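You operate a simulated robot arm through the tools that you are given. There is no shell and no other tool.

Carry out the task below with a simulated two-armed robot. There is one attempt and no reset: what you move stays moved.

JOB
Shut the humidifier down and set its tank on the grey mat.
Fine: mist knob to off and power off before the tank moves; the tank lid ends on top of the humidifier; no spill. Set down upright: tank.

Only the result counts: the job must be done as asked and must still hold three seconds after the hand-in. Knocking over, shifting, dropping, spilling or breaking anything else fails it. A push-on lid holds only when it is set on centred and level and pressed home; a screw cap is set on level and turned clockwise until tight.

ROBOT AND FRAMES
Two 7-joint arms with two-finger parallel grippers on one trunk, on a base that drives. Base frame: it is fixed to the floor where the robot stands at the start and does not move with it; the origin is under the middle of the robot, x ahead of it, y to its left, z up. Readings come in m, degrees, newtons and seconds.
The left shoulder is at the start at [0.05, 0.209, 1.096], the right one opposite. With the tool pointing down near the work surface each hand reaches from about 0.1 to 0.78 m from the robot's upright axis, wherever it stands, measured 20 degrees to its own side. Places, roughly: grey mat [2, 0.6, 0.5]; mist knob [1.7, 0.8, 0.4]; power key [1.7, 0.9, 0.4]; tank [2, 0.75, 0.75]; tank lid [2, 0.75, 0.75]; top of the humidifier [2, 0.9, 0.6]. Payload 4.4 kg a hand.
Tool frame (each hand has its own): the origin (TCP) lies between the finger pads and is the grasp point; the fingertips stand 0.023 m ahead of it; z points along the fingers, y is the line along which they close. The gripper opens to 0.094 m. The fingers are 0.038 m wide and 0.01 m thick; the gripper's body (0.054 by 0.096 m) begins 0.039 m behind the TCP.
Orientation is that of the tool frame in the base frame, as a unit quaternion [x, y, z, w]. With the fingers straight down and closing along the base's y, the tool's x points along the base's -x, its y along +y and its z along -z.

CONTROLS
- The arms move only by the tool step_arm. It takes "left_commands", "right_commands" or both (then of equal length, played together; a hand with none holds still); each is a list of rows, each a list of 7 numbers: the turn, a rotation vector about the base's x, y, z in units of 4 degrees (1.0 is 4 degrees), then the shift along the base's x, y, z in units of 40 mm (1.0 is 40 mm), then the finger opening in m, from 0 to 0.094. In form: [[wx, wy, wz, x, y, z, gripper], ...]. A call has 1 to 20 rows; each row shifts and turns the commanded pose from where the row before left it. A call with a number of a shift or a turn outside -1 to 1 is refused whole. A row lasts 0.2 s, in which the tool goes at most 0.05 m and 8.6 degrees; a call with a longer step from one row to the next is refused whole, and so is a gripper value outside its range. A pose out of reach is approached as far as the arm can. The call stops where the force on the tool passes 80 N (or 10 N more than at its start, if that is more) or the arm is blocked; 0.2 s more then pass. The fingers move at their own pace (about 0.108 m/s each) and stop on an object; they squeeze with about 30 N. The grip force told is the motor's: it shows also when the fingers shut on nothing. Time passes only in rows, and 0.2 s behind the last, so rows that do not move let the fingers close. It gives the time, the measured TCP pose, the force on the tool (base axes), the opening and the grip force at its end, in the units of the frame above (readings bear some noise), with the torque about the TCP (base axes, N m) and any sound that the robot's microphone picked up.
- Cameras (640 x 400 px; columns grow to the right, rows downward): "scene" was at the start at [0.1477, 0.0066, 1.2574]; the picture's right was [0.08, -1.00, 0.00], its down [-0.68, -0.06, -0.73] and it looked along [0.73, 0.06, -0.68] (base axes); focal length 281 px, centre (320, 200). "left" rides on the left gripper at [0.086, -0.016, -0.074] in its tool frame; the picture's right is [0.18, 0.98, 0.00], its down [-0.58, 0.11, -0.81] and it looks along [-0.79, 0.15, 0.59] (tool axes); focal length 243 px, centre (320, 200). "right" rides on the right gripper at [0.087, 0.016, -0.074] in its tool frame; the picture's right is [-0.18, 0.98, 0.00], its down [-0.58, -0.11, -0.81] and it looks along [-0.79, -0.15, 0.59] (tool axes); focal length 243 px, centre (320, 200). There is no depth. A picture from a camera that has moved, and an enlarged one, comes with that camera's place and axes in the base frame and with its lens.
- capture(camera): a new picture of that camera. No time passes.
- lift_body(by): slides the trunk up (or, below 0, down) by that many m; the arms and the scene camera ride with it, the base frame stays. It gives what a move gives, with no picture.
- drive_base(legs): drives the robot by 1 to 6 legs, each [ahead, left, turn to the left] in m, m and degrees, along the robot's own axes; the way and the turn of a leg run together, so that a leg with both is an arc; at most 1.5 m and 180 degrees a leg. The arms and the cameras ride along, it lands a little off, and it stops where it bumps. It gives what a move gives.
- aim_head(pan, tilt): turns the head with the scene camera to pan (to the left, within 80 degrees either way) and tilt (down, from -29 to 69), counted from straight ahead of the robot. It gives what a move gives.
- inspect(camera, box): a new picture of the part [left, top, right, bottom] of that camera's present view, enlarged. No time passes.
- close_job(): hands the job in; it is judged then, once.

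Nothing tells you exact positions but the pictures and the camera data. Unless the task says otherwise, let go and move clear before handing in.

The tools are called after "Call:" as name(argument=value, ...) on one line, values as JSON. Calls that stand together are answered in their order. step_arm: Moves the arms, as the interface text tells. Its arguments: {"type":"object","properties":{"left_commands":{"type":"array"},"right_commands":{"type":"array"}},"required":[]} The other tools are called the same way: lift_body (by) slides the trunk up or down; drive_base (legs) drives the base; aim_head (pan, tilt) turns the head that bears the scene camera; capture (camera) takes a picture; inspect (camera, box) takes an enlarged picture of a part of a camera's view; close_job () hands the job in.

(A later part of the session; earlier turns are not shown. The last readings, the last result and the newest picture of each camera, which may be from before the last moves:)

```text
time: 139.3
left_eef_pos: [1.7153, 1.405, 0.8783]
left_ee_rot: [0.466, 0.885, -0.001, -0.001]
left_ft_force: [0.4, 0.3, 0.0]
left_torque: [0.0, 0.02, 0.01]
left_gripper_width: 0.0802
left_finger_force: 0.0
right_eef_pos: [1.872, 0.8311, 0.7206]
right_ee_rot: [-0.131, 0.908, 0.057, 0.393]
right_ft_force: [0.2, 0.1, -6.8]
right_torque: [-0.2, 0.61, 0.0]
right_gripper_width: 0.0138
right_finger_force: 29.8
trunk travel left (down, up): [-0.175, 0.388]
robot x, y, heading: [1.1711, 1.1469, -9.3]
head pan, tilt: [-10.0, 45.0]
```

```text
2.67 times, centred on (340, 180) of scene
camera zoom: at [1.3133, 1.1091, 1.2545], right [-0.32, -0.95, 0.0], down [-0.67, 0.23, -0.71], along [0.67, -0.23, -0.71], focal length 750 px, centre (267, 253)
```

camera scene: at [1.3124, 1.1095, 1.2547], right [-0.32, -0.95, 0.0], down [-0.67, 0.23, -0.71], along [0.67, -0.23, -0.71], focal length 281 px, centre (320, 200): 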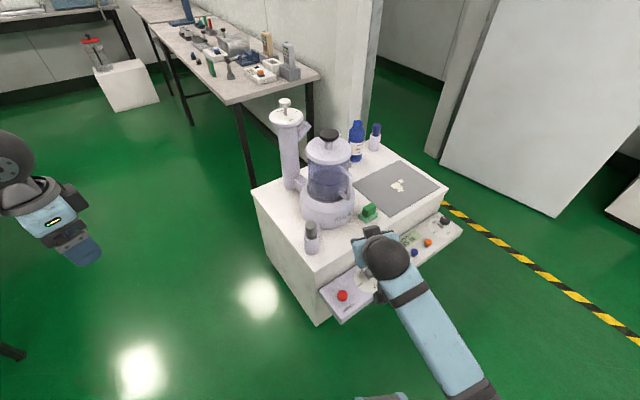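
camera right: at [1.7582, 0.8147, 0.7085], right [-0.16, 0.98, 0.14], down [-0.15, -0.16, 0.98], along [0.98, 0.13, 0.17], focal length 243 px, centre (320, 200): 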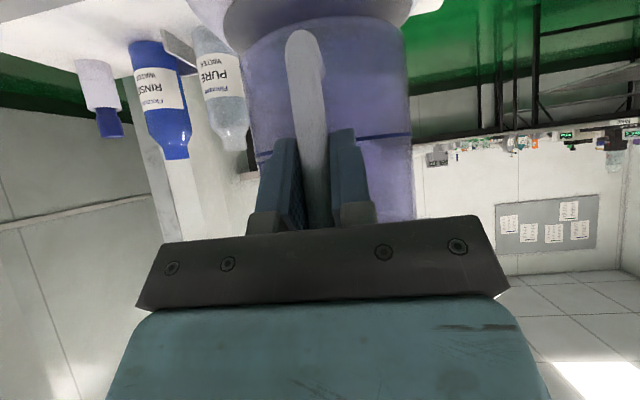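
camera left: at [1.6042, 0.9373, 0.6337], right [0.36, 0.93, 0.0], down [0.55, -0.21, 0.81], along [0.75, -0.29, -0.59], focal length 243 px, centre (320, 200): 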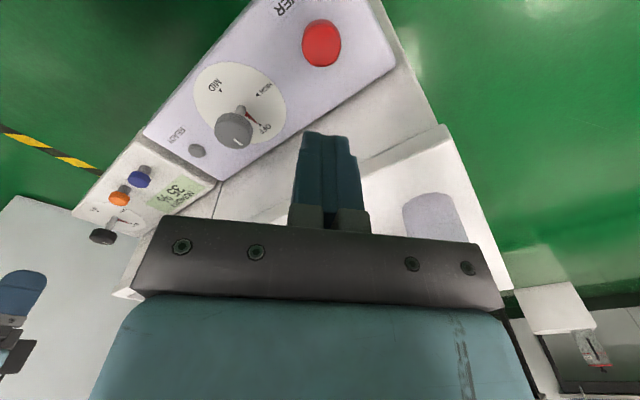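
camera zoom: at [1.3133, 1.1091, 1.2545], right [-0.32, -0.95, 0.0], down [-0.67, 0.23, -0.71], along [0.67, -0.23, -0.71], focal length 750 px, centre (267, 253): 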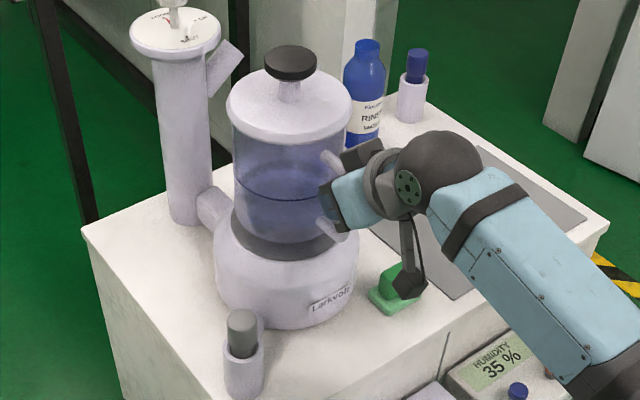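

The tank rises straight: 6.8 N, no visible tilt. I lift it on by 8 cm.

Call:
step_arm(right_commands=[[0, 0, 0, 0, 0, 0.15, 0.005], [0, 0, 0, 0, 0, 0.2, 0.005], [0, 0, 0, 0, 0, 0.25, 0.005], [0, 0, 0, 0, 0, 0.25, 0.005], [0, 0, 0, 0, 0, 0.25, 0.005], [0, 0, 0, 0, 0, 0.25, 0.005], [0, 0, 0, 0, 0, 0.25, 0.005], [0, 0, 0, 0, 0, 0.25, 0.005], [0, 0, 0, 0, 0, 0.15, 0.005], [0, 0, 0, 0, 0, 0, 0.005]])

Call:
capture(camera="right")

Call:
inspect(camera="scene", box=[260, 75, 420, 235])

```text
time: 141.6
left_eef_pos: [1.7154, 1.4061, 0.8796]
left_ee_rot: [0.467, 0.884, 0.0, -0.002]
left_ft_force: [0.5, 0.6, 0.0]
left_torque: [0.0, -0.02, 0.02]
left_gripper_width: 0.08
left_finger_force: 0.0
right_eef_pos: [1.8714, 0.8299, 0.801]
right_ee_rot: [-0.132, 0.908, 0.058, 0.394]
right_ft_force: [-0.6, -0.1, -7.2]
right_torque: [-0.18, 0.6, 0.04]
right_gripper_width: 0.0138
right_finger_force: 30.2
trunk travel left (down, up): [-0.175, 0.388]
robot x, y, heading: [1.1705, 1.1486, -9.1]
head pan, tilt: [-10.0, 45.0]
```

```text
taken
camera right: at [1.758, 0.8142, 0.7885], right [-0.16, 0.98, 0.14], down [-0.15, -0.16, 0.98], along [0.98, 0.13, 0.17], focal length 243 px, centre (320, 200)
```

right: 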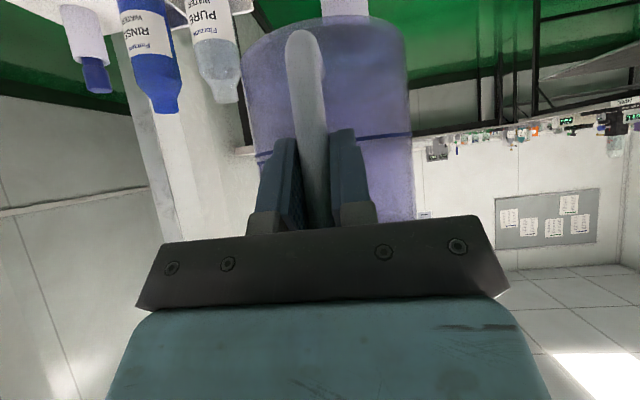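

```text
2.50 times, centred on (340, 155) of scene
camera zoom: at [1.3133, 1.1091, 1.2546], right [-0.32, -0.95, 0.0], down [-0.67, 0.23, -0.71], along [0.67, -0.23, -0.71], focal length 703 px, centre (270, 312)
```

zoom: 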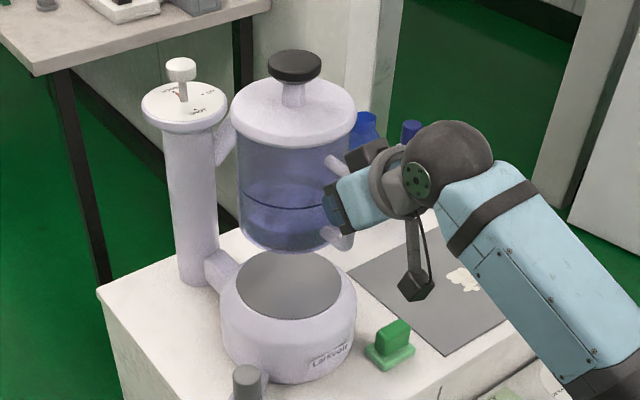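

The tank is out, level, and the humidifier's flat top is exposed at z≈0.603, centred about (1.968, 0.857). I sidestep right with the tank held high, toward the mat centre (about (2.018, 0.555)).

Call:
drive_base(legs=[[0, -0.14, 0], [0, -0.137, 0]])

Call:
capture(camera="scene")

Call:
capture(camera="right")

```text
time: 144.9
left_eef_pos: [1.6728, 1.1301, 0.8787]
left_ee_rot: [0.466, 0.885, 0.0, -0.002]
left_ft_force: [-0.7, 0.4, -0.7]
left_torque: [-0.02, 0.01, 0.02]
left_gripper_width: 0.0797
left_finger_force: 0.0
right_eef_pos: [1.8275, 0.5553, 0.8]
right_ee_rot: [-0.13, 0.908, 0.057, 0.394]
right_ft_force: [-0.5, -0.6, -7.7]
right_torque: [-0.19, 0.64, 0.0]
right_gripper_width: 0.0138
right_finger_force: 30.6
trunk travel left (down, up): [-0.175, 0.388]
robot x, y, heading: [1.1281, 0.8732, -9.0]
head pan, tilt: [-10.0, 45.0]
```

```text
taken
camera scene: at [1.2698, 0.8351, 1.2546], right [-0.33, -0.95, 0.0], down [-0.67, 0.23, -0.71], along [0.67, -0.23, -0.71], focal length 281 px, centre (320, 200)
```

scene: 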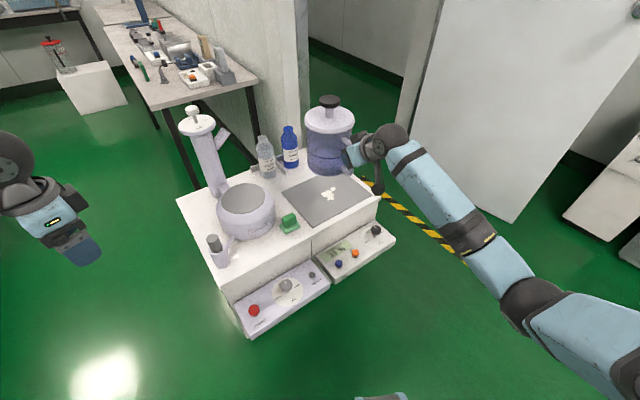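

```text
taken
camera right: at [1.714, 0.5397, 0.7883], right [-0.16, 0.98, 0.14], down [-0.15, -0.16, 0.98], along [0.98, 0.13, 0.17], focal length 243 px, centre (320, 200)
```

right: 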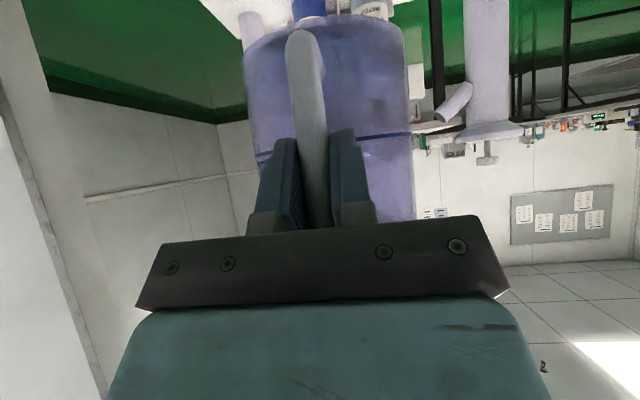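

Tank stays level. I go forward 9 cm to bring it over the mat.

Call:
drive_base(legs=[[0.09, 0, 0]])

Call:
capture(camera="scene")

Call:
inspect(camera="scene", box=[220, 80, 420, 240])

```text
time: 146.0
left_eef_pos: [1.7628, 1.117, 0.8786]
left_ee_rot: [0.467, 0.884, 0.0, -0.004]
left_ft_force: [0.9, 0.6, -0.2]
left_torque: [-0.01, 0.02, 0.0]
left_gripper_width: 0.0801
left_finger_force: 0.1
right_eef_pos: [1.9184, 0.5418, 0.7996]
right_ee_rot: [-0.131, 0.909, 0.058, 0.393]
right_ft_force: [-0.1, -0.6, -7.4]
right_torque: [-0.14, 0.65, 0.02]
right_gripper_width: 0.0137
right_finger_force: 29.9
trunk travel left (down, up): [-0.175, 0.388]
robot x, y, heading: [1.2174, 0.8625, -9.1]
head pan, tilt: [-10.0, 45.0]
```

```text
taken
camera scene: at [1.3602, 0.8212, 1.2544], right [-0.32, -0.95, 0.0], down [-0.67, 0.23, -0.71], along [0.67, -0.23, -0.71], focal length 281 px, centre (320, 200)
```

scene: 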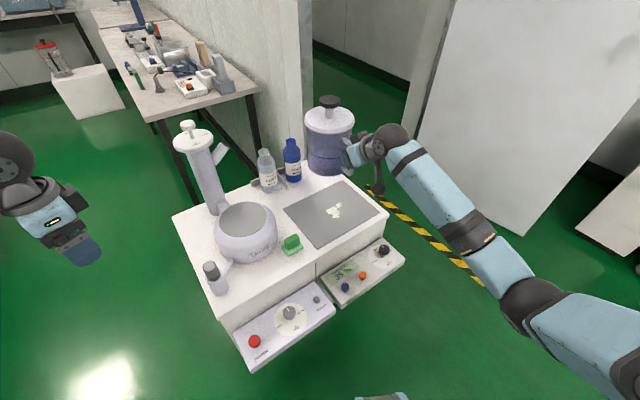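

```text
2.50 times, centred on (320, 160) of scene
camera zoom: at [1.3602, 0.8212, 1.2544], right [-0.32, -0.95, 0.0], down [-0.67, 0.23, -0.71], along [0.67, -0.23, -0.71], focal length 703 px, centre (320, 300)
```

zoom: 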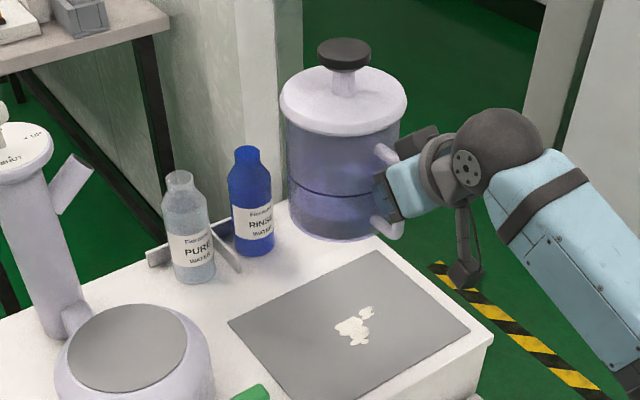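

The tank is over the mat's middle, 2 cm left of centre. I lower it smoothly, then check the last stretch.

Call:
step_arm(right_commands=[[0, 0, 0, 0, 0, -0.2, 0.005], [0, 0, 0, 0, 0, -0.35, 0.005], [0, 0, 0, 0, 0, -0.4, 0.005], [0, 0, 0, 0, 0, -0.4, 0.005], [0, 0, 0, 0, 0, -0.4, 0.005], [0, 0, 0, 0, 0, -0.4, 0.005], [0, 0, 0, 0, 0, -0.4, 0.005], [0, 0, 0, 0, 0, -0.4, 0.005], [0, 0, 0, 0, 0, -0.4, 0.005], [0, 0, 0, 0, 0, -0.4, 0.005], [0, 0, 0, 0, 0, -0.4, 0.005], [0, 0, 0, 0, 0, -0.35, 0.005], [0, 0, 0, 0, 0, -0.2, 0.005], [0, 0, 0, 0, 0, 0, 0.005]])

Call:
inspect(camera="scene", box=[220, 100, 420, 260])

Call:
capture(camera="right")

```text
time: 149.0
left_eef_pos: [1.7614, 1.1176, 0.8782]
left_ee_rot: [0.466, 0.885, 0.0, -0.002]
left_ft_force: [-0.2, -0.5, -1.4]
left_torque: [-0.02, 0.0, -0.01]
left_gripper_width: 0.0798
left_finger_force: 0.2
right_eef_pos: [1.9167, 0.5419, 0.6123]
right_ee_rot: [-0.13, 0.908, 0.057, 0.394]
right_ft_force: [-0.4, 0.0, -7.1]
right_torque: [-0.2, 0.6, 0.04]
right_gripper_width: 0.0137
right_finger_force: 30.2
trunk travel left (down, up): [-0.175, 0.388]
robot x, y, heading: [1.2138, 0.859, -8.9]
head pan, tilt: [-10.0, 45.0]
```

```text
2.50 times, centred on (320, 180) of scene
camera zoom: at [1.3593, 0.8214, 1.2546], right [-0.33, -0.95, 0.0], down [-0.67, 0.23, -0.71], along [0.67, -0.23, -0.71], focal length 703 px, centre (320, 250)
```

zoom: 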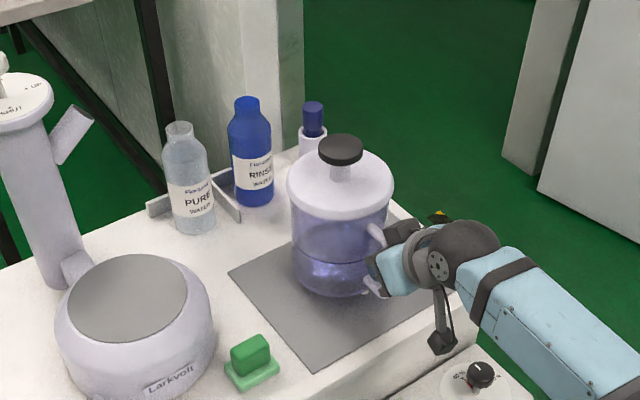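

```text
taken
camera right: at [1.8038, 0.5258, 0.6001], right [-0.16, 0.98, 0.14], down [-0.15, -0.16, 0.98], along [0.98, 0.13, 0.17], focal length 243 px, centre (320, 200)
```

right: 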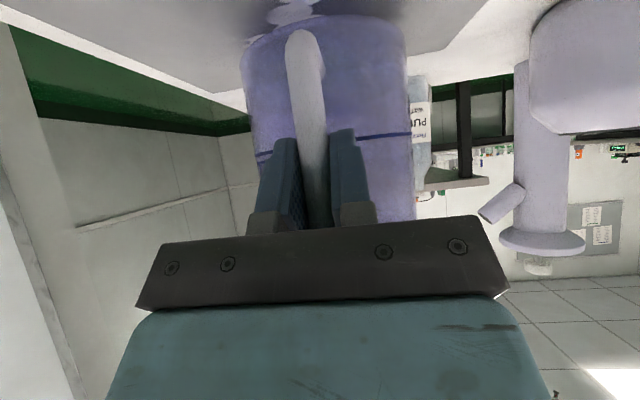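

Call:
step_arm(right_commands=[[0, 0, 0, 0, 0, -0.075, 0.005], [0, 0, 0, 0, 0, -0.075, 0.005], [0, 0, 0, 0, 0, -0.075, 0.005], [0, 0, 0, 0, 0, -0.075, 0.005], [0, 0, 0, 0, 0, -0.075, 0.005], [0, 0, 0, 0, 0, -0.05, 0.005], [0, 0, 0, 0, 0, 0, 0.005]])

Call:
inspect(camera="scene", box=[270, 150, 390, 240])

```text
time: 150.6
left_eef_pos: [1.7611, 1.1176, 0.8783]
left_ee_rot: [0.467, 0.884, 0.0, -0.003]
left_ft_force: [0.0, 0.3, 0.6]
left_torque: [-0.02, -0.02, 0.03]
left_gripper_width: 0.08
left_finger_force: 0.0
right_eef_pos: [1.9175, 0.5418, 0.5952]
right_ee_rot: [-0.13, 0.908, 0.057, 0.394]
right_ft_force: [0.1, 0.3, -7.9]
right_torque: [-0.16, 0.63, 0.01]
right_gripper_width: 0.0135
right_finger_force: 29.4
trunk travel left (down, up): [-0.175, 0.388]
robot x, y, heading: [1.2134, 0.8579, -8.9]
head pan, tilt: [-10.0, 45.0]
```

```text
4.44 times, centred on (330, 195) of scene
camera zoom: at [1.3593, 0.8213, 1.2546], right [-0.33, -0.95, 0.0], down [-0.67, 0.23, -0.71], along [0.67, -0.23, -0.71], focal length 1249 px, centre (276, 222)
```

zoom: 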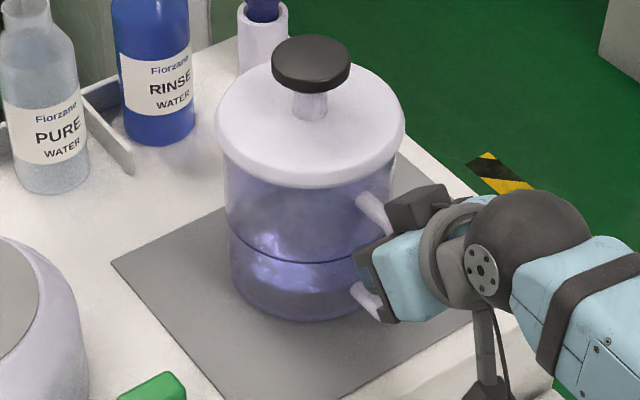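

Call:
step_arm(right_commands=[[0, 0, 0, 0, 0, -0.05, 0.005], [0, 0, 0, 0, 0, -0.05, 0.005], [0, 0, 0, 0, 0, -0.05, 0.005], [0, 0, 0, 0, 0, 0, 0.005]])

```text
time: 151.6
left_eef_pos: [1.7596, 1.1182, 0.8802]
left_ee_rot: [0.467, 0.884, 0.002, 0.0]
left_ft_force: [-0.7, -0.8, -0.6]
left_torque: [0.01, 0.01, 0.04]
left_gripper_width: 0.08
left_finger_force: 0.1
right_eef_pos: [1.9178, 0.5421, 0.5938]
right_ee_rot: [-0.13, 0.907, 0.056, 0.397]
right_ft_force: [-4.0, -1.5, 14.5]
right_torque: [0.31, -0.57, -0.03]
right_gripper_width: 0.0139
right_finger_force: 29.7
trunk travel left (down, up): [-0.175, 0.388]
robot x, y, heading: [1.2199, 0.8588, -9.0]
head pan, tilt: [-10.0, 45.0]
```

Contact with the mat. I relieve the excess push, then open the fingers.

Call:
step_arm(right_commands=[[0, 0, 0, 0, 0, 0.05, 0.005], [0, 0, 0, 0, 0, 0.02, 0.005], [0, 0, 0, 0, 0, 0, 0.005]])

Call:
inspect(camera="scene", box=[270, 150, 390, 240])

```text
time: 152.4
left_eef_pos: [1.7621, 1.1178, 0.8782]
left_ee_rot: [0.466, 0.885, 0.0, 0.0]
left_ft_force: [0.2, 0.1, 0.6]
left_torque: [-0.02, -0.01, -0.04]
left_gripper_width: 0.0798
left_finger_force: 0.1
right_eef_pos: [1.917, 0.5433, 0.5939]
right_ee_rot: [-0.131, 0.908, 0.057, 0.395]
right_ft_force: [5.0, 0.7, 7.8]
right_torque: [0.06, -0.73, -0.01]
right_gripper_width: 0.0136
right_finger_force: 29.9
trunk travel left (down, up): [-0.175, 0.388]
robot x, y, heading: [1.2177, 0.8606, -9.1]
head pan, tilt: [-10.0, 45.0]
```

```text
4.44 times, centred on (330, 195) of scene
camera zoom: at [1.3578, 0.8222, 1.2548], right [-0.32, -0.95, 0.0], down [-0.67, 0.23, -0.71], along [0.67, -0.23, -0.71], focal length 1249 px, centre (276, 222)
```

zoom: 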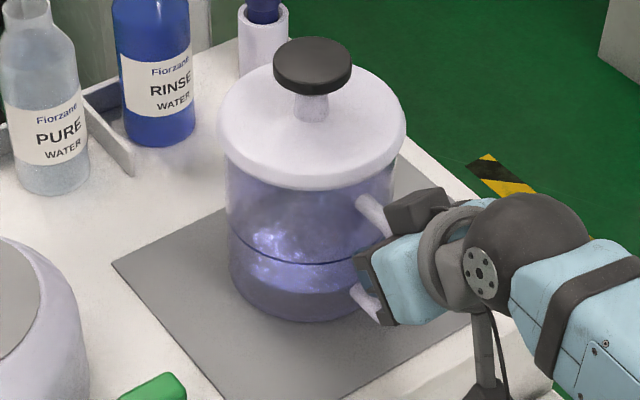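

Call:
step_arm(right_commands=[[0, 0, 0, 0, 0, 0, 0.05], [0, 0, 0, 0, 0, 0, 0.06], [0, 0, 0, 0, 0, 0, 0.06]])

Call:
capture(camera="right")

Call:
inspect(camera="scene", box=[270, 150, 390, 240])

```text
time: 153.2
left_eef_pos: [1.7611, 1.118, 0.879]
left_ee_rot: [0.467, 0.884, 0.001, -0.001]
left_ft_force: [0.3, 0.0, 0.2]
left_torque: [0.04, 0.03, 0.05]
left_gripper_width: 0.0801
left_finger_force: 0.1
right_eef_pos: [1.9162, 0.5418, 0.5915]
right_ee_rot: [-0.132, 0.908, 0.058, 0.394]
right_ft_force: [-1.1, -0.6, -0.5]
right_torque: [0.01, 0.01, -0.04]
right_gripper_width: 0.0599
right_finger_force: 0.1
trunk travel left (down, up): [-0.175, 0.388]
robot x, y, heading: [1.2171, 0.8583, -8.8]
head pan, tilt: [-10.0, 45.0]
```

```text
taken
camera right: at [1.8036, 0.5264, 0.5803], right [-0.16, 0.98, 0.14], down [-0.15, -0.16, 0.98], along [0.98, 0.13, 0.17], focal length 243 px, centre (320, 200)
```

right: 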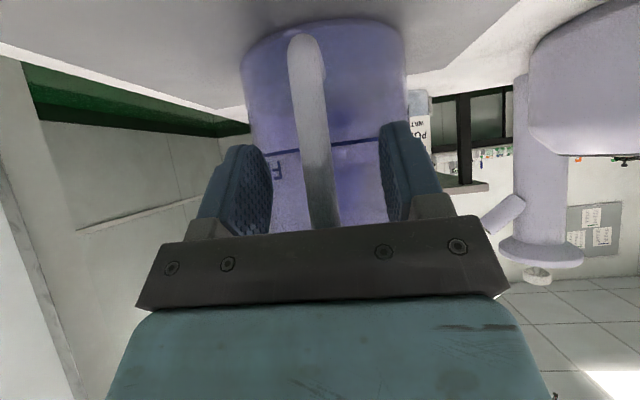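

```text
4.44 times, centred on (330, 195) of scene
camera zoom: at [1.3584, 0.8217, 1.2547], right [-0.33, -0.95, 0.0], down [-0.67, 0.23, -0.71], along [0.67, -0.23, -0.71], focal length 1249 px, centre (276, 222)
```

zoom: 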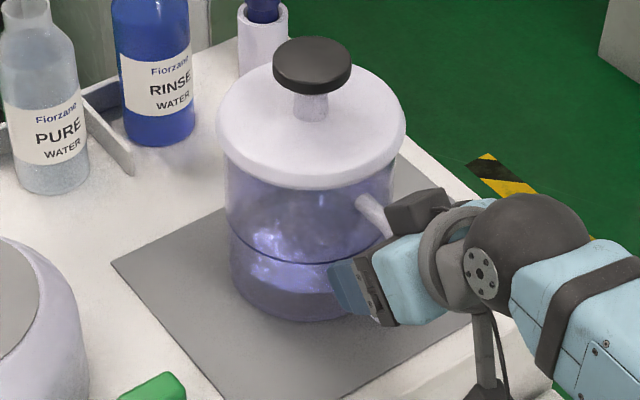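

Released; the tank stands upright on the mat. I back the hand straight out, raise it and turn it to point down.

Call:
step_arm(right_commands=[[0, 0, 0, -0.48, -0.141, 0, 0.06], [0, 0, 0, -0.6, -0.176, 0, 0.06], [0, 0, 0, -0.6, -0.176, 0, 0.06], [0, 0, 0, -0.6, -0.176, 0.1, 0.06], [0, 0, 0, -0.6, -0.176, 0.3, 0.06], [0, 0, 0, 0, 0, 0.9, 0.06], [0, 0, 0, 0, 0, 1, 0.06], [0, 0, 0, 0, 0, 1, 0.06], [0, 0, 0, 0, 0, 1, 0.06], [0, 0, 0, 0, 0, 1, 0.06], [0, 0, 0, 0, 0, 1, 0.06], [0, 0, 0, 0, 0, 0, 0.06]])

Call:
step_arm(right_commands=[[-0.28, 0.95, 0, 0, 0, 0, 0.08], [-0.28, 0.95, 0, 0, 0, 0, 0.08], [-0.28, 0.95, 0, 0, 0, 0, 0.08], [-0.28, 0.95, 0, 0, 0, 0, 0.08], [-0.28, 0.95, 0, 0, 0, 0, 0.08], [-0.28, 0.95, 0, 0, 0, 0, 0.08], [-0.28, 0.95, 0, 0, 0, 0, 0.08], [-0.28, 0.95, 0, 0, 0, 0, 0.08], [-0.28, 0.95, 0, 0, 0, 0, 0.08], [-0.28, 0.95, 0, 0, 0, 0, 0.08], [-0.28, 0.95, 0, 0, 0, 0, 0.08], [-0.28, 0.95, 0, 0, 0, 0, 0.08], [0, 0, 0, 0, 0, 0, 0.08]])

Call:
capture(camera="scene")

```text
time: 155.8
left_eef_pos: [1.7614, 1.1171, 0.8789]
left_ee_rot: [0.467, 0.884, 0.001, -0.001]
left_ft_force: [-0.5, -0.3, 0.1]
left_torque: [-0.02, 0.02, 0.05]
left_gripper_width: 0.0803
left_finger_force: 0.1
right_eef_pos: [1.8015, 0.5062, 0.8438]
right_ee_rot: [-0.131, 0.908, 0.058, 0.393]
right_ft_force: [-0.3, -0.6, -0.6]
right_torque: [-0.01, 0.0, 0.03]
right_gripper_width: 0.0603
right_finger_force: 0.1
trunk travel left (down, up): [-0.175, 0.388]
robot x, y, heading: [1.2201, 0.8582, -9.1]
head pan, tilt: [-10.0, 45.0]
```

```text
time: 158.6
left_eef_pos: [1.7617, 1.1176, 0.8799]
left_ee_rot: [0.467, 0.884, 0.001, -0.001]
left_ft_force: [0.5, 0.0, 0.7]
left_torque: [-0.01, -0.01, -0.02]
left_gripper_width: 0.0801
left_finger_force: 0.1
right_eef_pos: [1.8017, 0.5083, 0.8444]
right_ee_rot: [-0.142, 0.99, -0.001, -0.006]
right_ft_force: [-0.5, 0.5, -0.4]
right_torque: [-0.04, -0.01, 0.04]
right_gripper_width: 0.0797
right_finger_force: 0.1
trunk travel left (down, up): [-0.175, 0.388]
robot x, y, heading: [1.2186, 0.8614, -9.0]
head pan, tilt: [-10.0, 45.0]
```

```text
taken
camera scene: at [1.3584, 0.8216, 1.2547], right [-0.33, -0.95, 0.0], down [-0.67, 0.23, -0.71], along [0.67, -0.23, -0.71], focal length 281 px, centre (320, 200)
```

scene: 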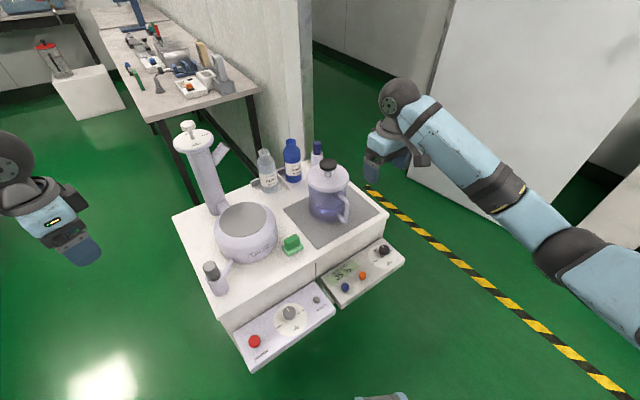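

The hand points down again with room above everything. I reposition the base square to the cabinet so the lid is comfortably within the right arm's reach.

Call:
drive_base(legs=[[-0.05, 0, 0], [0, 0, 25.4], [0, -0.322, 0]])

Call:
aim_head(pan=0, tilt=45)

Call:
capture(camera="scene")

Call:
capture(camera="right")

```text
time: 163.9
left_eef_pos: [1.6381, 1.0215, 0.8797]
left_ee_rot: [0.261, 0.965, 0.0, -0.001]
left_ft_force: [0.5, -1.1, -0.7]
left_torque: [0.02, 0.01, -0.01]
left_gripper_width: 0.0801
left_finger_force: 0.0
right_eef_pos: [1.9377, 0.4874, 0.8445]
right_ee_rot: [-0.357, 0.934, -0.001, -0.005]
right_ft_force: [-0.6, -0.1, 0.4]
right_torque: [0.01, -0.01, -0.01]
right_gripper_width: 0.0799
right_finger_force: 0.0
trunk travel left (down, up): [-0.175, 0.388]
robot x, y, heading: [1.256, 0.5543, 16.9]
head pan, tilt: [-10.0, 45.0]
```

```text
time: 164.6
left_eef_pos: [1.6398, 1.0209, 0.8798]
left_ee_rot: [0.26, 0.966, 0.001, -0.002]
left_ft_force: [0.0, 0.8, -0.6]
left_torque: [0.01, -0.01, 0.0]
left_gripper_width: 0.08
left_finger_force: 0.1
right_eef_pos: [1.937, 0.4882, 0.8442]
right_ee_rot: [-0.357, 0.934, -0.001, -0.005]
right_ft_force: [1.3, 0.4, 0.7]
right_torque: [0.04, 0.01, 0.0]
right_gripper_width: 0.0802
right_finger_force: 0.0
trunk travel left (down, up): [-0.175, 0.388]
robot x, y, heading: [1.2591, 0.5563, 16.5]
head pan, tilt: [0.0, 45.0]
```

```text
taken
camera scene: at [1.3998, 0.5952, 1.2547], right [0.28, -0.96, 0.0], down [-0.68, -0.2, -0.71], along [0.68, 0.2, -0.71], focal length 281 px, centre (320, 200)
```

scene: 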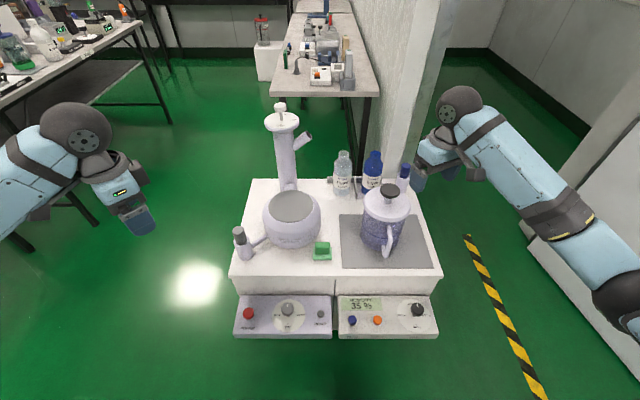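

```text
taken
camera right: at [1.8632, 0.4438, 0.9201], right [-0.52, 0.85, 0.0], down [0.51, 0.31, 0.8], along [0.68, 0.41, -0.6], focal length 243 px, centre (320, 200)
```

right: 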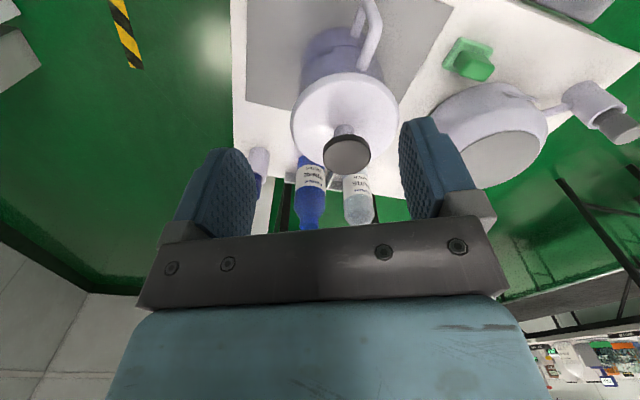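

Call:
inspect(camera="scene", box=[330, 160, 450, 280])

Call:
inspect(camera="right", box=[270, 60, 430, 200])

Call:
inspect(camera="scene", box=[235, 170, 345, 270])

```text
3.33 times, centred on (390, 220) of scene
camera zoom: at [1.3998, 0.5952, 1.2547], right [0.28, -0.96, 0.0], down [-0.68, -0.2, -0.71], along [0.68, 0.2, -0.71], focal length 937 px, centre (87, 133)
```

zoom: 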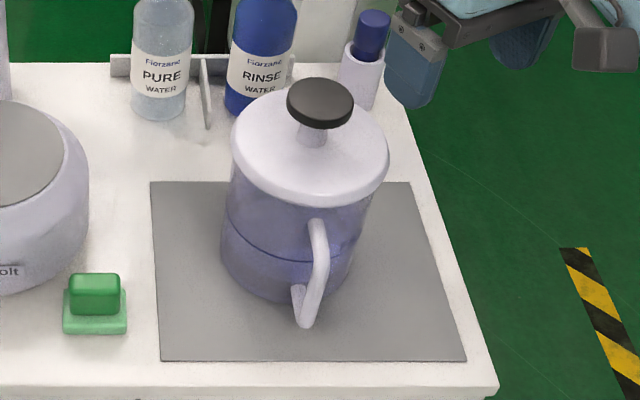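

```text
2.86 times, centred on (350, 130) of right
camera zoom: at [1.8632, 0.4438, 0.9201], right [-0.52, 0.85, 0.0], down [0.51, 0.31, 0.8], along [0.68, 0.41, -0.6], focal length 693 px, centre (234, 400)
```

zoom: 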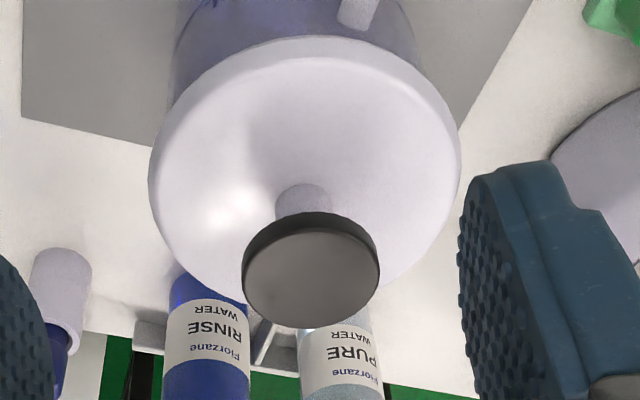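

```text
4.00 times, centred on (290, 220) of scene
camera zoom: at [1.3998, 0.5952, 1.2547], right [0.28, -0.96, 0.0], down [-0.68, -0.2, -0.71], along [0.68, 0.2, -0.71], focal length 1124 px, centre (440, 120)
```

zoom: 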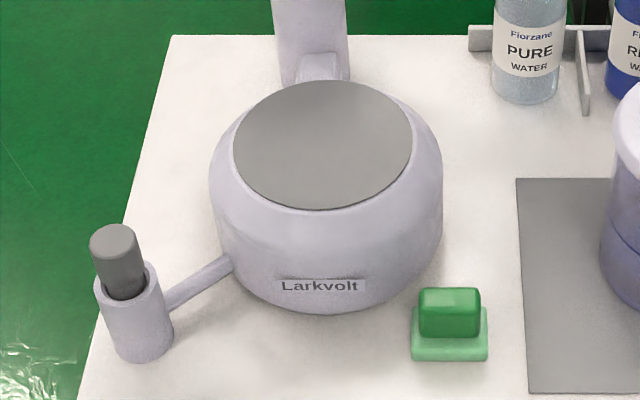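

The lid knob is at (2.0155, 0.571), top z≈0.7125 (both cameras agree), and the tank is centred on the mat. I creep 5 cm forward for reach and hover over the knob.

Call:
drive_base(legs=[[0.05, 0, 0]])

```text
time: 165.5
left_eef_pos: [1.6873, 1.035, 0.88]
left_ee_rot: [0.26, 0.966, -0.001, -0.002]
left_ft_force: [1.1, -0.1, -0.3]
left_torque: [0.02, 0.02, 0.01]
left_gripper_width: 0.0801
left_finger_force: 0.1
right_eef_pos: [1.9855, 0.5024, 0.8446]
right_ee_rot: [-0.356, 0.934, -0.001, -0.006]
right_ft_force: [0.1, -0.9, 0.3]
right_torque: [-0.02, 0.03, -0.03]
right_gripper_width: 0.0797
right_finger_force: 0.1
trunk travel left (down, up): [-0.175, 0.388]
robot x, y, heading: [1.3075, 0.5676, 16.5]
head pan, tilt: [0.0, 45.0]
```

Call:
step_arm(right_commands=[[0.087, -0.15, 0, 0.25, 0.57, 0, 0.09], [0, 0, 0, 0.25, 0.57, 0, 0.09], [0, 0, 0, 0.25, 0.57, 0, 0.09], [0, 0, 0, 0, 0, -0.5, 0.09], [0, 0, 0, 0, 0, -0.5, 0.09], [0, 0, 0, 0, 0, -0.5, 0.09], [0, 0, 0, 0, 0, -0.5, 0.09], [0, 0, 0, 0, 0, 0, 0.09], [0, 0, 0, 0, 0, 0, 0.09]])

Call:
capture(camera="right")

Call:
capture(camera="scene")

```text
time: 167.5
left_eef_pos: [1.6875, 1.0348, 0.8791]
left_ee_rot: [0.26, 0.966, 0.0, -0.002]
left_ft_force: [0.7, 0.3, 0.1]
left_torque: [0.0, -0.01, -0.01]
left_gripper_width: 0.08
left_finger_force: 0.2
right_eef_pos: [2.0149, 0.5707, 0.7644]
right_ee_rot: [-0.357, 0.934, -0.001, 0.001]
right_ft_force: [-0.7, 0.7, 0.7]
right_torque: [-0.01, 0.0, 0.01]
right_gripper_width: 0.0898
right_finger_force: 0.0
trunk travel left (down, up): [-0.175, 0.388]
robot x, y, heading: [1.3109, 0.572, 16.8]
head pan, tilt: [0.0, 45.0]
```

```text
taken
camera right: at [1.9405, 0.5251, 0.8386], right [-0.52, 0.85, 0.0], down [0.5, 0.31, 0.81], along [0.69, 0.42, -0.59], focal length 243 px, centre (320, 200)
```

right: 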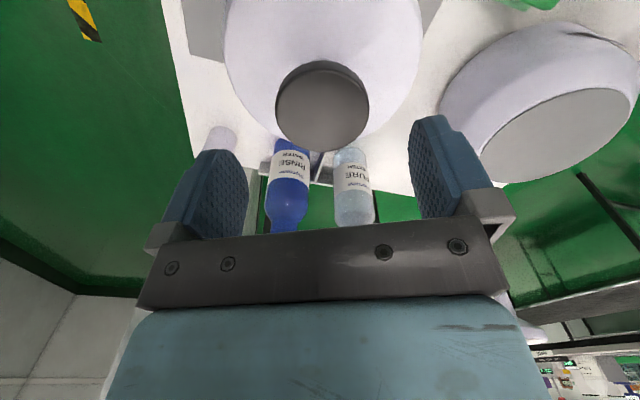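

```text
taken
camera scene: at [1.4476, 0.6094, 1.2547], right [0.28, -0.96, 0.0], down [-0.68, -0.2, -0.71], along [0.68, 0.2, -0.71], focal length 281 px, centre (320, 200)
```

scene: 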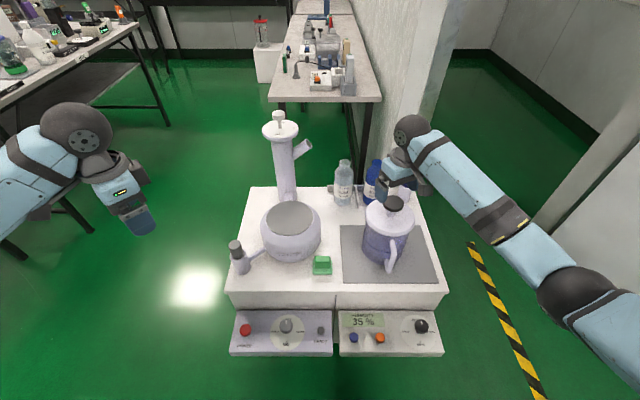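

Call:
step_arm(right_commands=[[0, 0, 0, -0.03, 0, -0.4, 0.09], [0, 0, 0, 0, 0, -0.4, 0.09], [0, 0, 0, 0, 0, -0.4, 0.09], [0, 0, 0, 0, 0, -0.26, 0.09], [0, 0, 0, 0, 0, 0, 0.09]])

Call:
capture(camera="right")

Call:
inspect(camera="scene", box=[340, 130, 460, 280])

```text
time: 168.7
left_eef_pos: [1.6875, 1.0353, 0.8787]
left_ee_rot: [0.26, 0.966, 0.0, -0.002]
left_ft_force: [0.5, -0.7, 0.3]
left_torque: [-0.02, 0.05, 0.01]
left_gripper_width: 0.0801
left_finger_force: 0.1
right_eef_pos: [2.0137, 0.5711, 0.7055]
right_ee_rot: [-0.357, 0.934, -0.001, 0.001]
right_ft_force: [0.7, -0.8, 0.7]
right_torque: [0.0, 0.01, -0.02]
right_gripper_width: 0.0901
right_finger_force: 0.1
trunk travel left (down, up): [-0.175, 0.388]
robot x, y, heading: [1.3069, 0.5686, 16.7]
head pan, tilt: [0.0, 45.0]
```

```text
taken
camera right: at [1.938, 0.5266, 0.7801], right [-0.52, 0.85, 0.0], down [0.5, 0.31, 0.81], along [0.69, 0.42, -0.59], focal length 243 px, centre (320, 200)
```

right: 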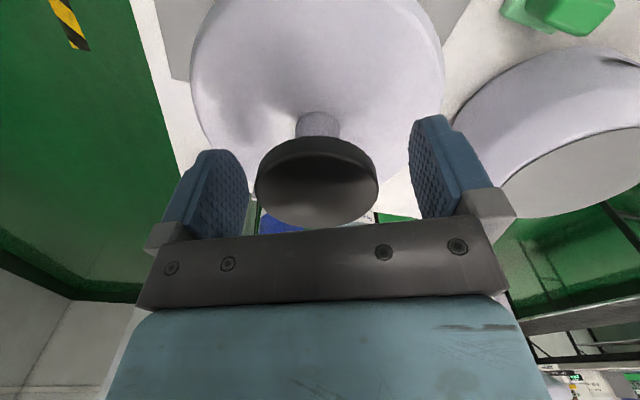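

```text
2.67 times, centred on (400, 205) of scene
camera zoom: at [1.4475, 0.6094, 1.2547], right [0.28, -0.96, 0.0], down [-0.68, -0.2, -0.71], along [0.68, 0.2, -0.71], focal length 750 px, centre (107, 187)
```

zoom: 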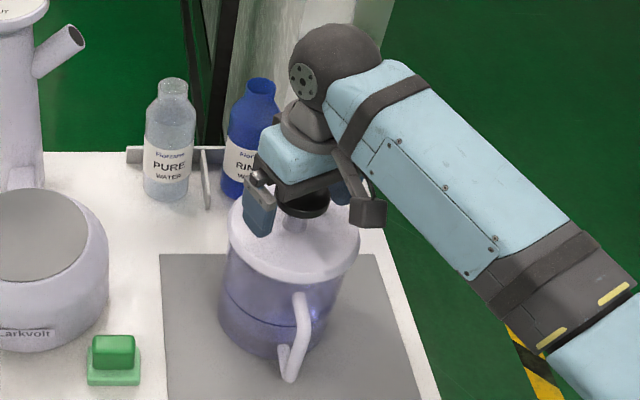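

The black knob is between the fingers. I close on it.

Call:
step_arm(right_commands=[[0, 0, 0, 0, 0, 0, 0.065], [0, 0, 0, 0, 0, 0, 0.045], [0, 0, 0, 0, 0, 0, 0.03], [0, 0, 0, 0, 0, 0, 0.03]])

Call:
inspect(camera="scene", box=[340, 130, 460, 280])

```text
time: 169.7
left_eef_pos: [1.6881, 1.0351, 0.8798]
left_ee_rot: [0.26, 0.965, 0.001, -0.001]
left_ft_force: [-0.5, 0.0, -0.3]
left_torque: [-0.05, -0.01, 0.02]
left_gripper_width: 0.0801
left_finger_force: 0.0
right_eef_pos: [2.0131, 0.572, 0.7065]
right_ee_rot: [-0.357, 0.934, -0.001, 0.002]
right_ft_force: [0.8, 0.8, 0.6]
right_torque: [0.1, 0.02, -0.03]
right_gripper_width: 0.0542
right_finger_force: 30.6
trunk travel left (down, up): [-0.175, 0.388]
robot x, y, heading: [1.3056, 0.5676, 16.6]
head pan, tilt: [0.0, 45.0]
```

```text
2.67 times, centred on (400, 205) of scene
camera zoom: at [1.4475, 0.6094, 1.2547], right [0.28, -0.96, 0.0], down [-0.68, -0.2, -0.71], along [0.68, 0.2, -0.71], focal length 750 px, centre (107, 187)
```

zoom: 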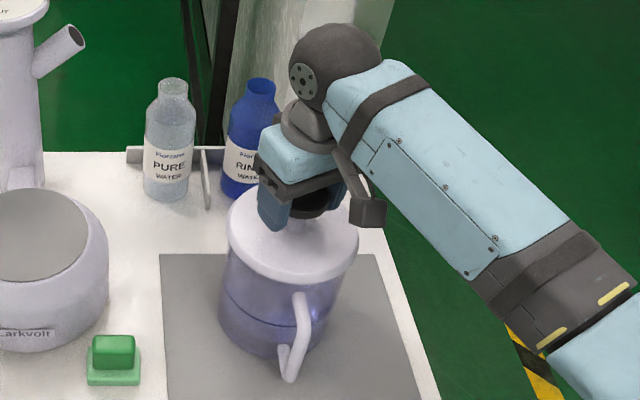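

Gripped at 54 mm with no disturbance. I lift in small steps and watch whether the lid alone comes up.

Call:
step_arm(right_commands=[[0, 0, 0, 0, 0, 0.05, 0.03], [0, 0, 0, 0, 0, 0.05, 0.03], [0, 0, 0, 0, 0, 0.05, 0.03], [0, 0, 0, 0, 0, 0, 0.03]])

Call:
inspect(camera="scene", box=[340, 170, 440, 280])

```text
time: 170.7
left_eef_pos: [1.6873, 1.0341, 0.8794]
left_ee_rot: [0.261, 0.965, 0.0, -0.002]
left_ft_force: [-0.4, 0.3, 0.7]
left_torque: [0.05, -0.01, 0.01]
left_gripper_width: 0.0802
left_finger_force: 0.1
right_eef_pos: [2.0138, 0.5706, 0.7124]
right_ee_rot: [-0.357, 0.934, -0.001, 0.001]
right_ft_force: [0.4, 0.6, -0.7]
right_torque: [0.01, 0.05, 0.0]
right_gripper_width: 0.0542
right_finger_force: 29.6
trunk travel left (down, up): [-0.175, 0.388]
robot x, y, heading: [1.3052, 0.5695, 16.8]
head pan, tilt: [0.0, 45.0]
```

```text
3.64 times, centred on (390, 225) of scene
camera zoom: at [1.4476, 0.6094, 1.2547], right [0.28, -0.96, 0.0], down [-0.68, -0.2, -0.71], along [0.68, 0.2, -0.71], focal length 1022 px, centre (66, 109)
```

zoom: 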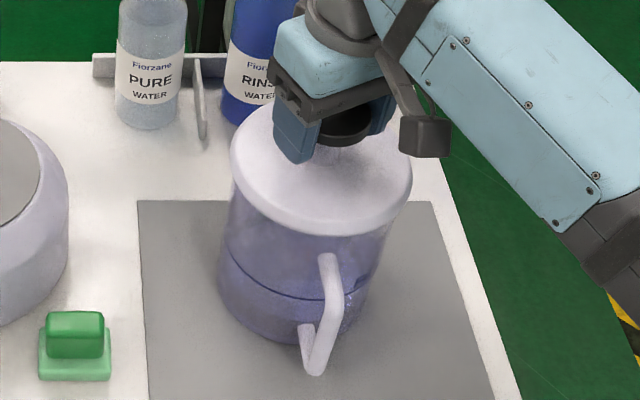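

Only about 1 N: the lid lifts freely. I raise it clear.

Call:
step_arm(right_commands=[[0, 0, 0, 0, 0, 0.15, 0.03], [0, 0, 0, 0, 0, 0.2, 0.03], [0, 0, 0, 0, 0, 0.25, 0.03], [0, 0, 0, 0, 0, 0.25, 0.03], [0, 0, 0, 0, 0, 0.4, 0.03], [0, 0, 0, 0, 0, 0.5, 0.03], [0, 0, 0, 0, 0, 0.5, 0.03], [0, 0, 0, 0, 0, 0.5, 0.03], [0, 0, 0, 0, 0, 0.4, 0.03], [0, 0, 0, 0, 0, 0, 0.03]])

Call:
capture(camera="scene")

Call:
inspect(camera="scene", box=[340, 130, 460, 280])

Call:
capture(camera="right")

```text
time: 172.9
left_eef_pos: [1.6878, 1.0355, 0.8797]
left_ee_rot: [0.26, 0.966, 0.001, -0.002]
left_ft_force: [-0.3, 0.2, 0.9]
left_torque: [-0.01, 0.02, 0.03]
left_gripper_width: 0.0801
left_finger_force: 0.0
right_eef_pos: [2.0122, 0.5702, 0.8383]
right_ee_rot: [-0.356, 0.934, 0.0, 0.001]
right_ft_force: [0.5, -0.9, -0.6]
right_torque: [-0.02, -0.01, -0.03]
right_gripper_width: 0.0543
right_finger_force: 29.7
trunk travel left (down, up): [-0.175, 0.388]
robot x, y, heading: [1.3084, 0.5694, 16.5]
head pan, tilt: [0.0, 45.0]
```

```text
taken
camera scene: at [1.4477, 0.6094, 1.2547], right [0.28, -0.96, 0.0], down [-0.68, -0.2, -0.71], along [0.68, 0.2, -0.71], focal length 281 px, centre (320, 200)
```

scene: 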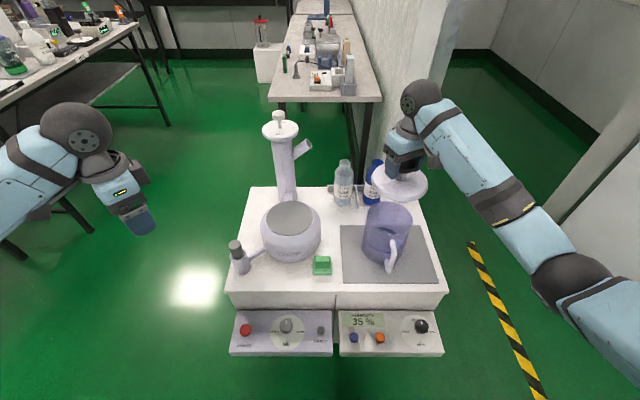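

```text
2.67 times, centred on (400, 205) of scene
camera zoom: at [1.4477, 0.6094, 1.2547], right [0.28, -0.96, 0.0], down [-0.68, -0.2, -0.71], along [0.68, 0.2, -0.71], focal length 750 px, centre (107, 187)
```

zoom: 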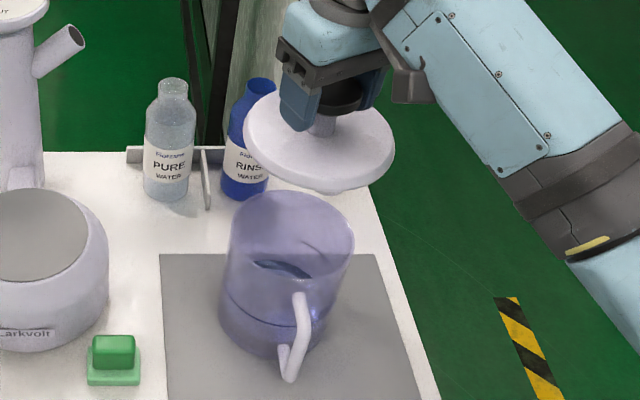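

```text
taken
camera right: at [1.9381, 0.5256, 0.913], right [-0.52, 0.86, 0.0], down [0.5, 0.31, 0.81], along [0.69, 0.42, -0.59], focal length 243 px, centre (320, 200)
```

right: 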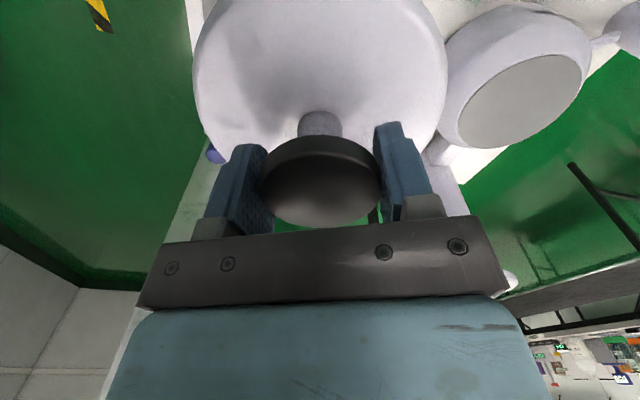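

The lid is off and held level; the open tank stands undisturbed. I sidestep left with the lid toward the humidifier's top.

Call:
drive_base(legs=[[0, 0.145, 0], [0, 0.145, 0], [0.03, 0, 0]])

Call:
capture(camera="scene")

Call:
capture(camera="right")

```text
time: 176.8
left_eef_pos: [1.6305, 1.3215, 0.878]
left_ee_rot: [0.259, 0.966, 0.0, -0.002]
left_ft_force: [0.9, 0.3, -0.8]
left_torque: [-0.02, 0.05, 0.01]
left_gripper_width: 0.08
left_finger_force: 0.0
right_eef_pos: [1.9587, 0.8573, 0.8385]
right_ee_rot: [-0.36, 0.933, -0.001, 0.0]
right_ft_force: [0.8, 0.0, -1.7]
right_torque: [-0.02, 0.01, 0.03]
right_gripper_width: 0.0541
right_finger_force: 30.9
trunk travel left (down, up): [-0.175, 0.388]
robot x, y, heading: [1.2541, 0.8499, 16.6]
head pan, tilt: [0.0, 45.0]
```

```text
taken
camera scene: at [1.3938, 0.8952, 1.2545], right [0.29, -0.96, 0.0], down [-0.68, -0.2, -0.71], along [0.68, 0.2, -0.71], focal length 281 px, centre (320, 200)
```

scene: 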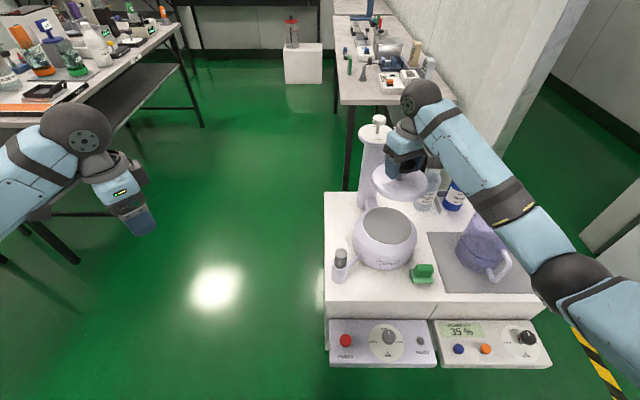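

```text
taken
camera right: at [1.8843, 0.8129, 0.9123], right [-0.52, 0.85, 0.0], down [0.5, 0.31, 0.81], along [0.69, 0.42, -0.59], focal length 243 px, centre (320, 200)
```

right: 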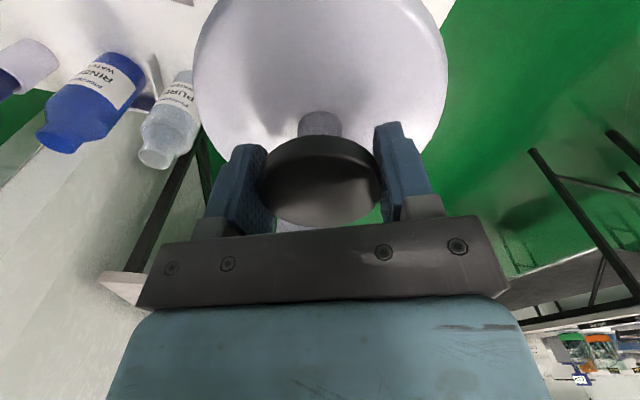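

Call:
inspect(camera="scene", box=[320, 150, 460, 290])

```text
2.86 times, centred on (390, 220) of scene
camera zoom: at [1.3938, 0.8952, 1.2545], right [0.29, -0.96, 0.0], down [-0.68, -0.2, -0.71], along [0.68, 0.2, -0.71], focal length 803 px, centre (120, 143)
```

zoom: 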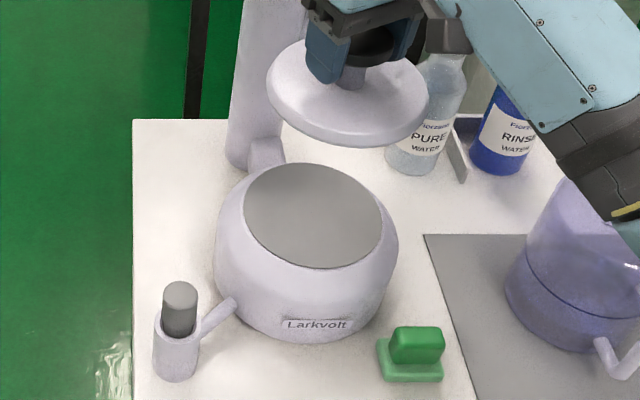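

The lid hangs just above the base; its centre is under the TCP, so I shift about 1 cm forward and lower to just above the top.

Call:
step_arm(right_commands=[[0, 0, 0, 0.14, 0.01, -0.2, 0.03], [0, 0, 0, 0.14, 0.01, -0.4, 0.03], [0, 0, 0, 0, 0, -0.45, 0.03], [0, 0, 0, 0, 0, -0.45, 0.03], [0, 0, 0, 0, 0, -0.45, 0.03], [0, 0, 0, 0, 0, -0.45, 0.03], [0, 0, 0, 0, 0, -0.45, 0.03], [0, 0, 0, 0, 0, -0.45, 0.03], [0, 0, 0, 0, 0, -0.4, 0.03], [0, 0, 0, 0, 0, -0.2, 0.03], [0, 0, 0, 0, 0, 0, 0.03]])

Call:
inspect(camera="scene", box=[320, 150, 460, 290])

Call:
capture(camera="right")

```text
time: 179.2
left_eef_pos: [1.6306, 1.3208, 0.8797]
left_ee_rot: [0.259, 0.966, 0.0, -0.002]
left_ft_force: [0.0, -0.5, 0.4]
left_torque: [-0.02, 0.01, 0.0]
left_gripper_width: 0.0798
left_finger_force: 0.1
right_eef_pos: [1.9701, 0.8587, 0.6817]
right_ee_rot: [-0.358, 0.934, -0.001, 0.002]
right_ft_force: [-0.1, 0.0, -1.3]
right_torque: [-0.03, 0.0, 0.0]
right_gripper_width: 0.0542
right_finger_force: 30.1
trunk travel left (down, up): [-0.175, 0.388]
robot x, y, heading: [1.2572, 0.8526, 16.7]
head pan, tilt: [0.0, 45.0]
```

```text
2.86 times, centred on (390, 220) of scene
camera zoom: at [1.3928, 0.8948, 1.2547], right [0.29, -0.96, 0.0], down [-0.68, -0.2, -0.71], along [0.68, 0.2, -0.71], focal length 803 px, centre (120, 143)
```

zoom: 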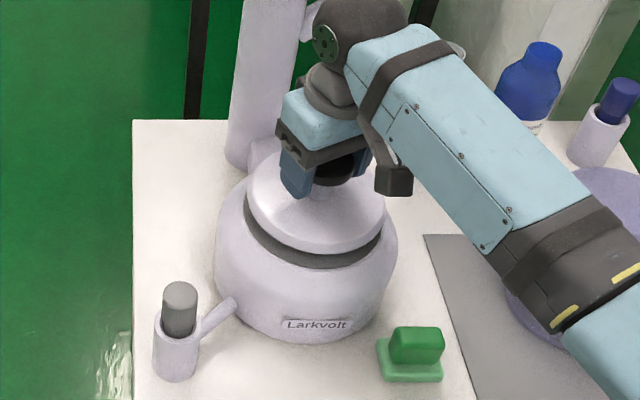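

```text
taken
camera right: at [1.8942, 0.8136, 0.7571], right [-0.52, 0.85, 0.0], down [0.5, 0.31, 0.81], along [0.69, 0.42, -0.59], focal length 243 px, centre (320, 200)
```

right: 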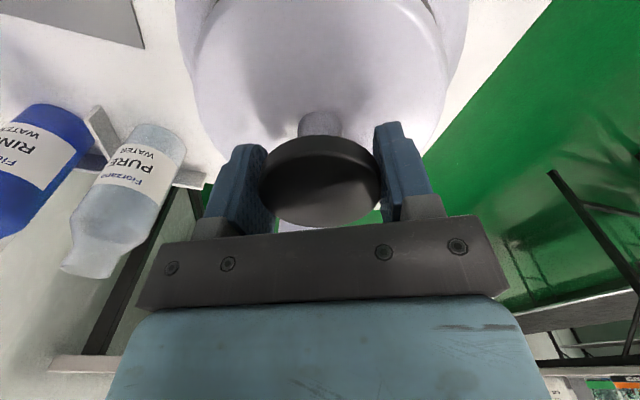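

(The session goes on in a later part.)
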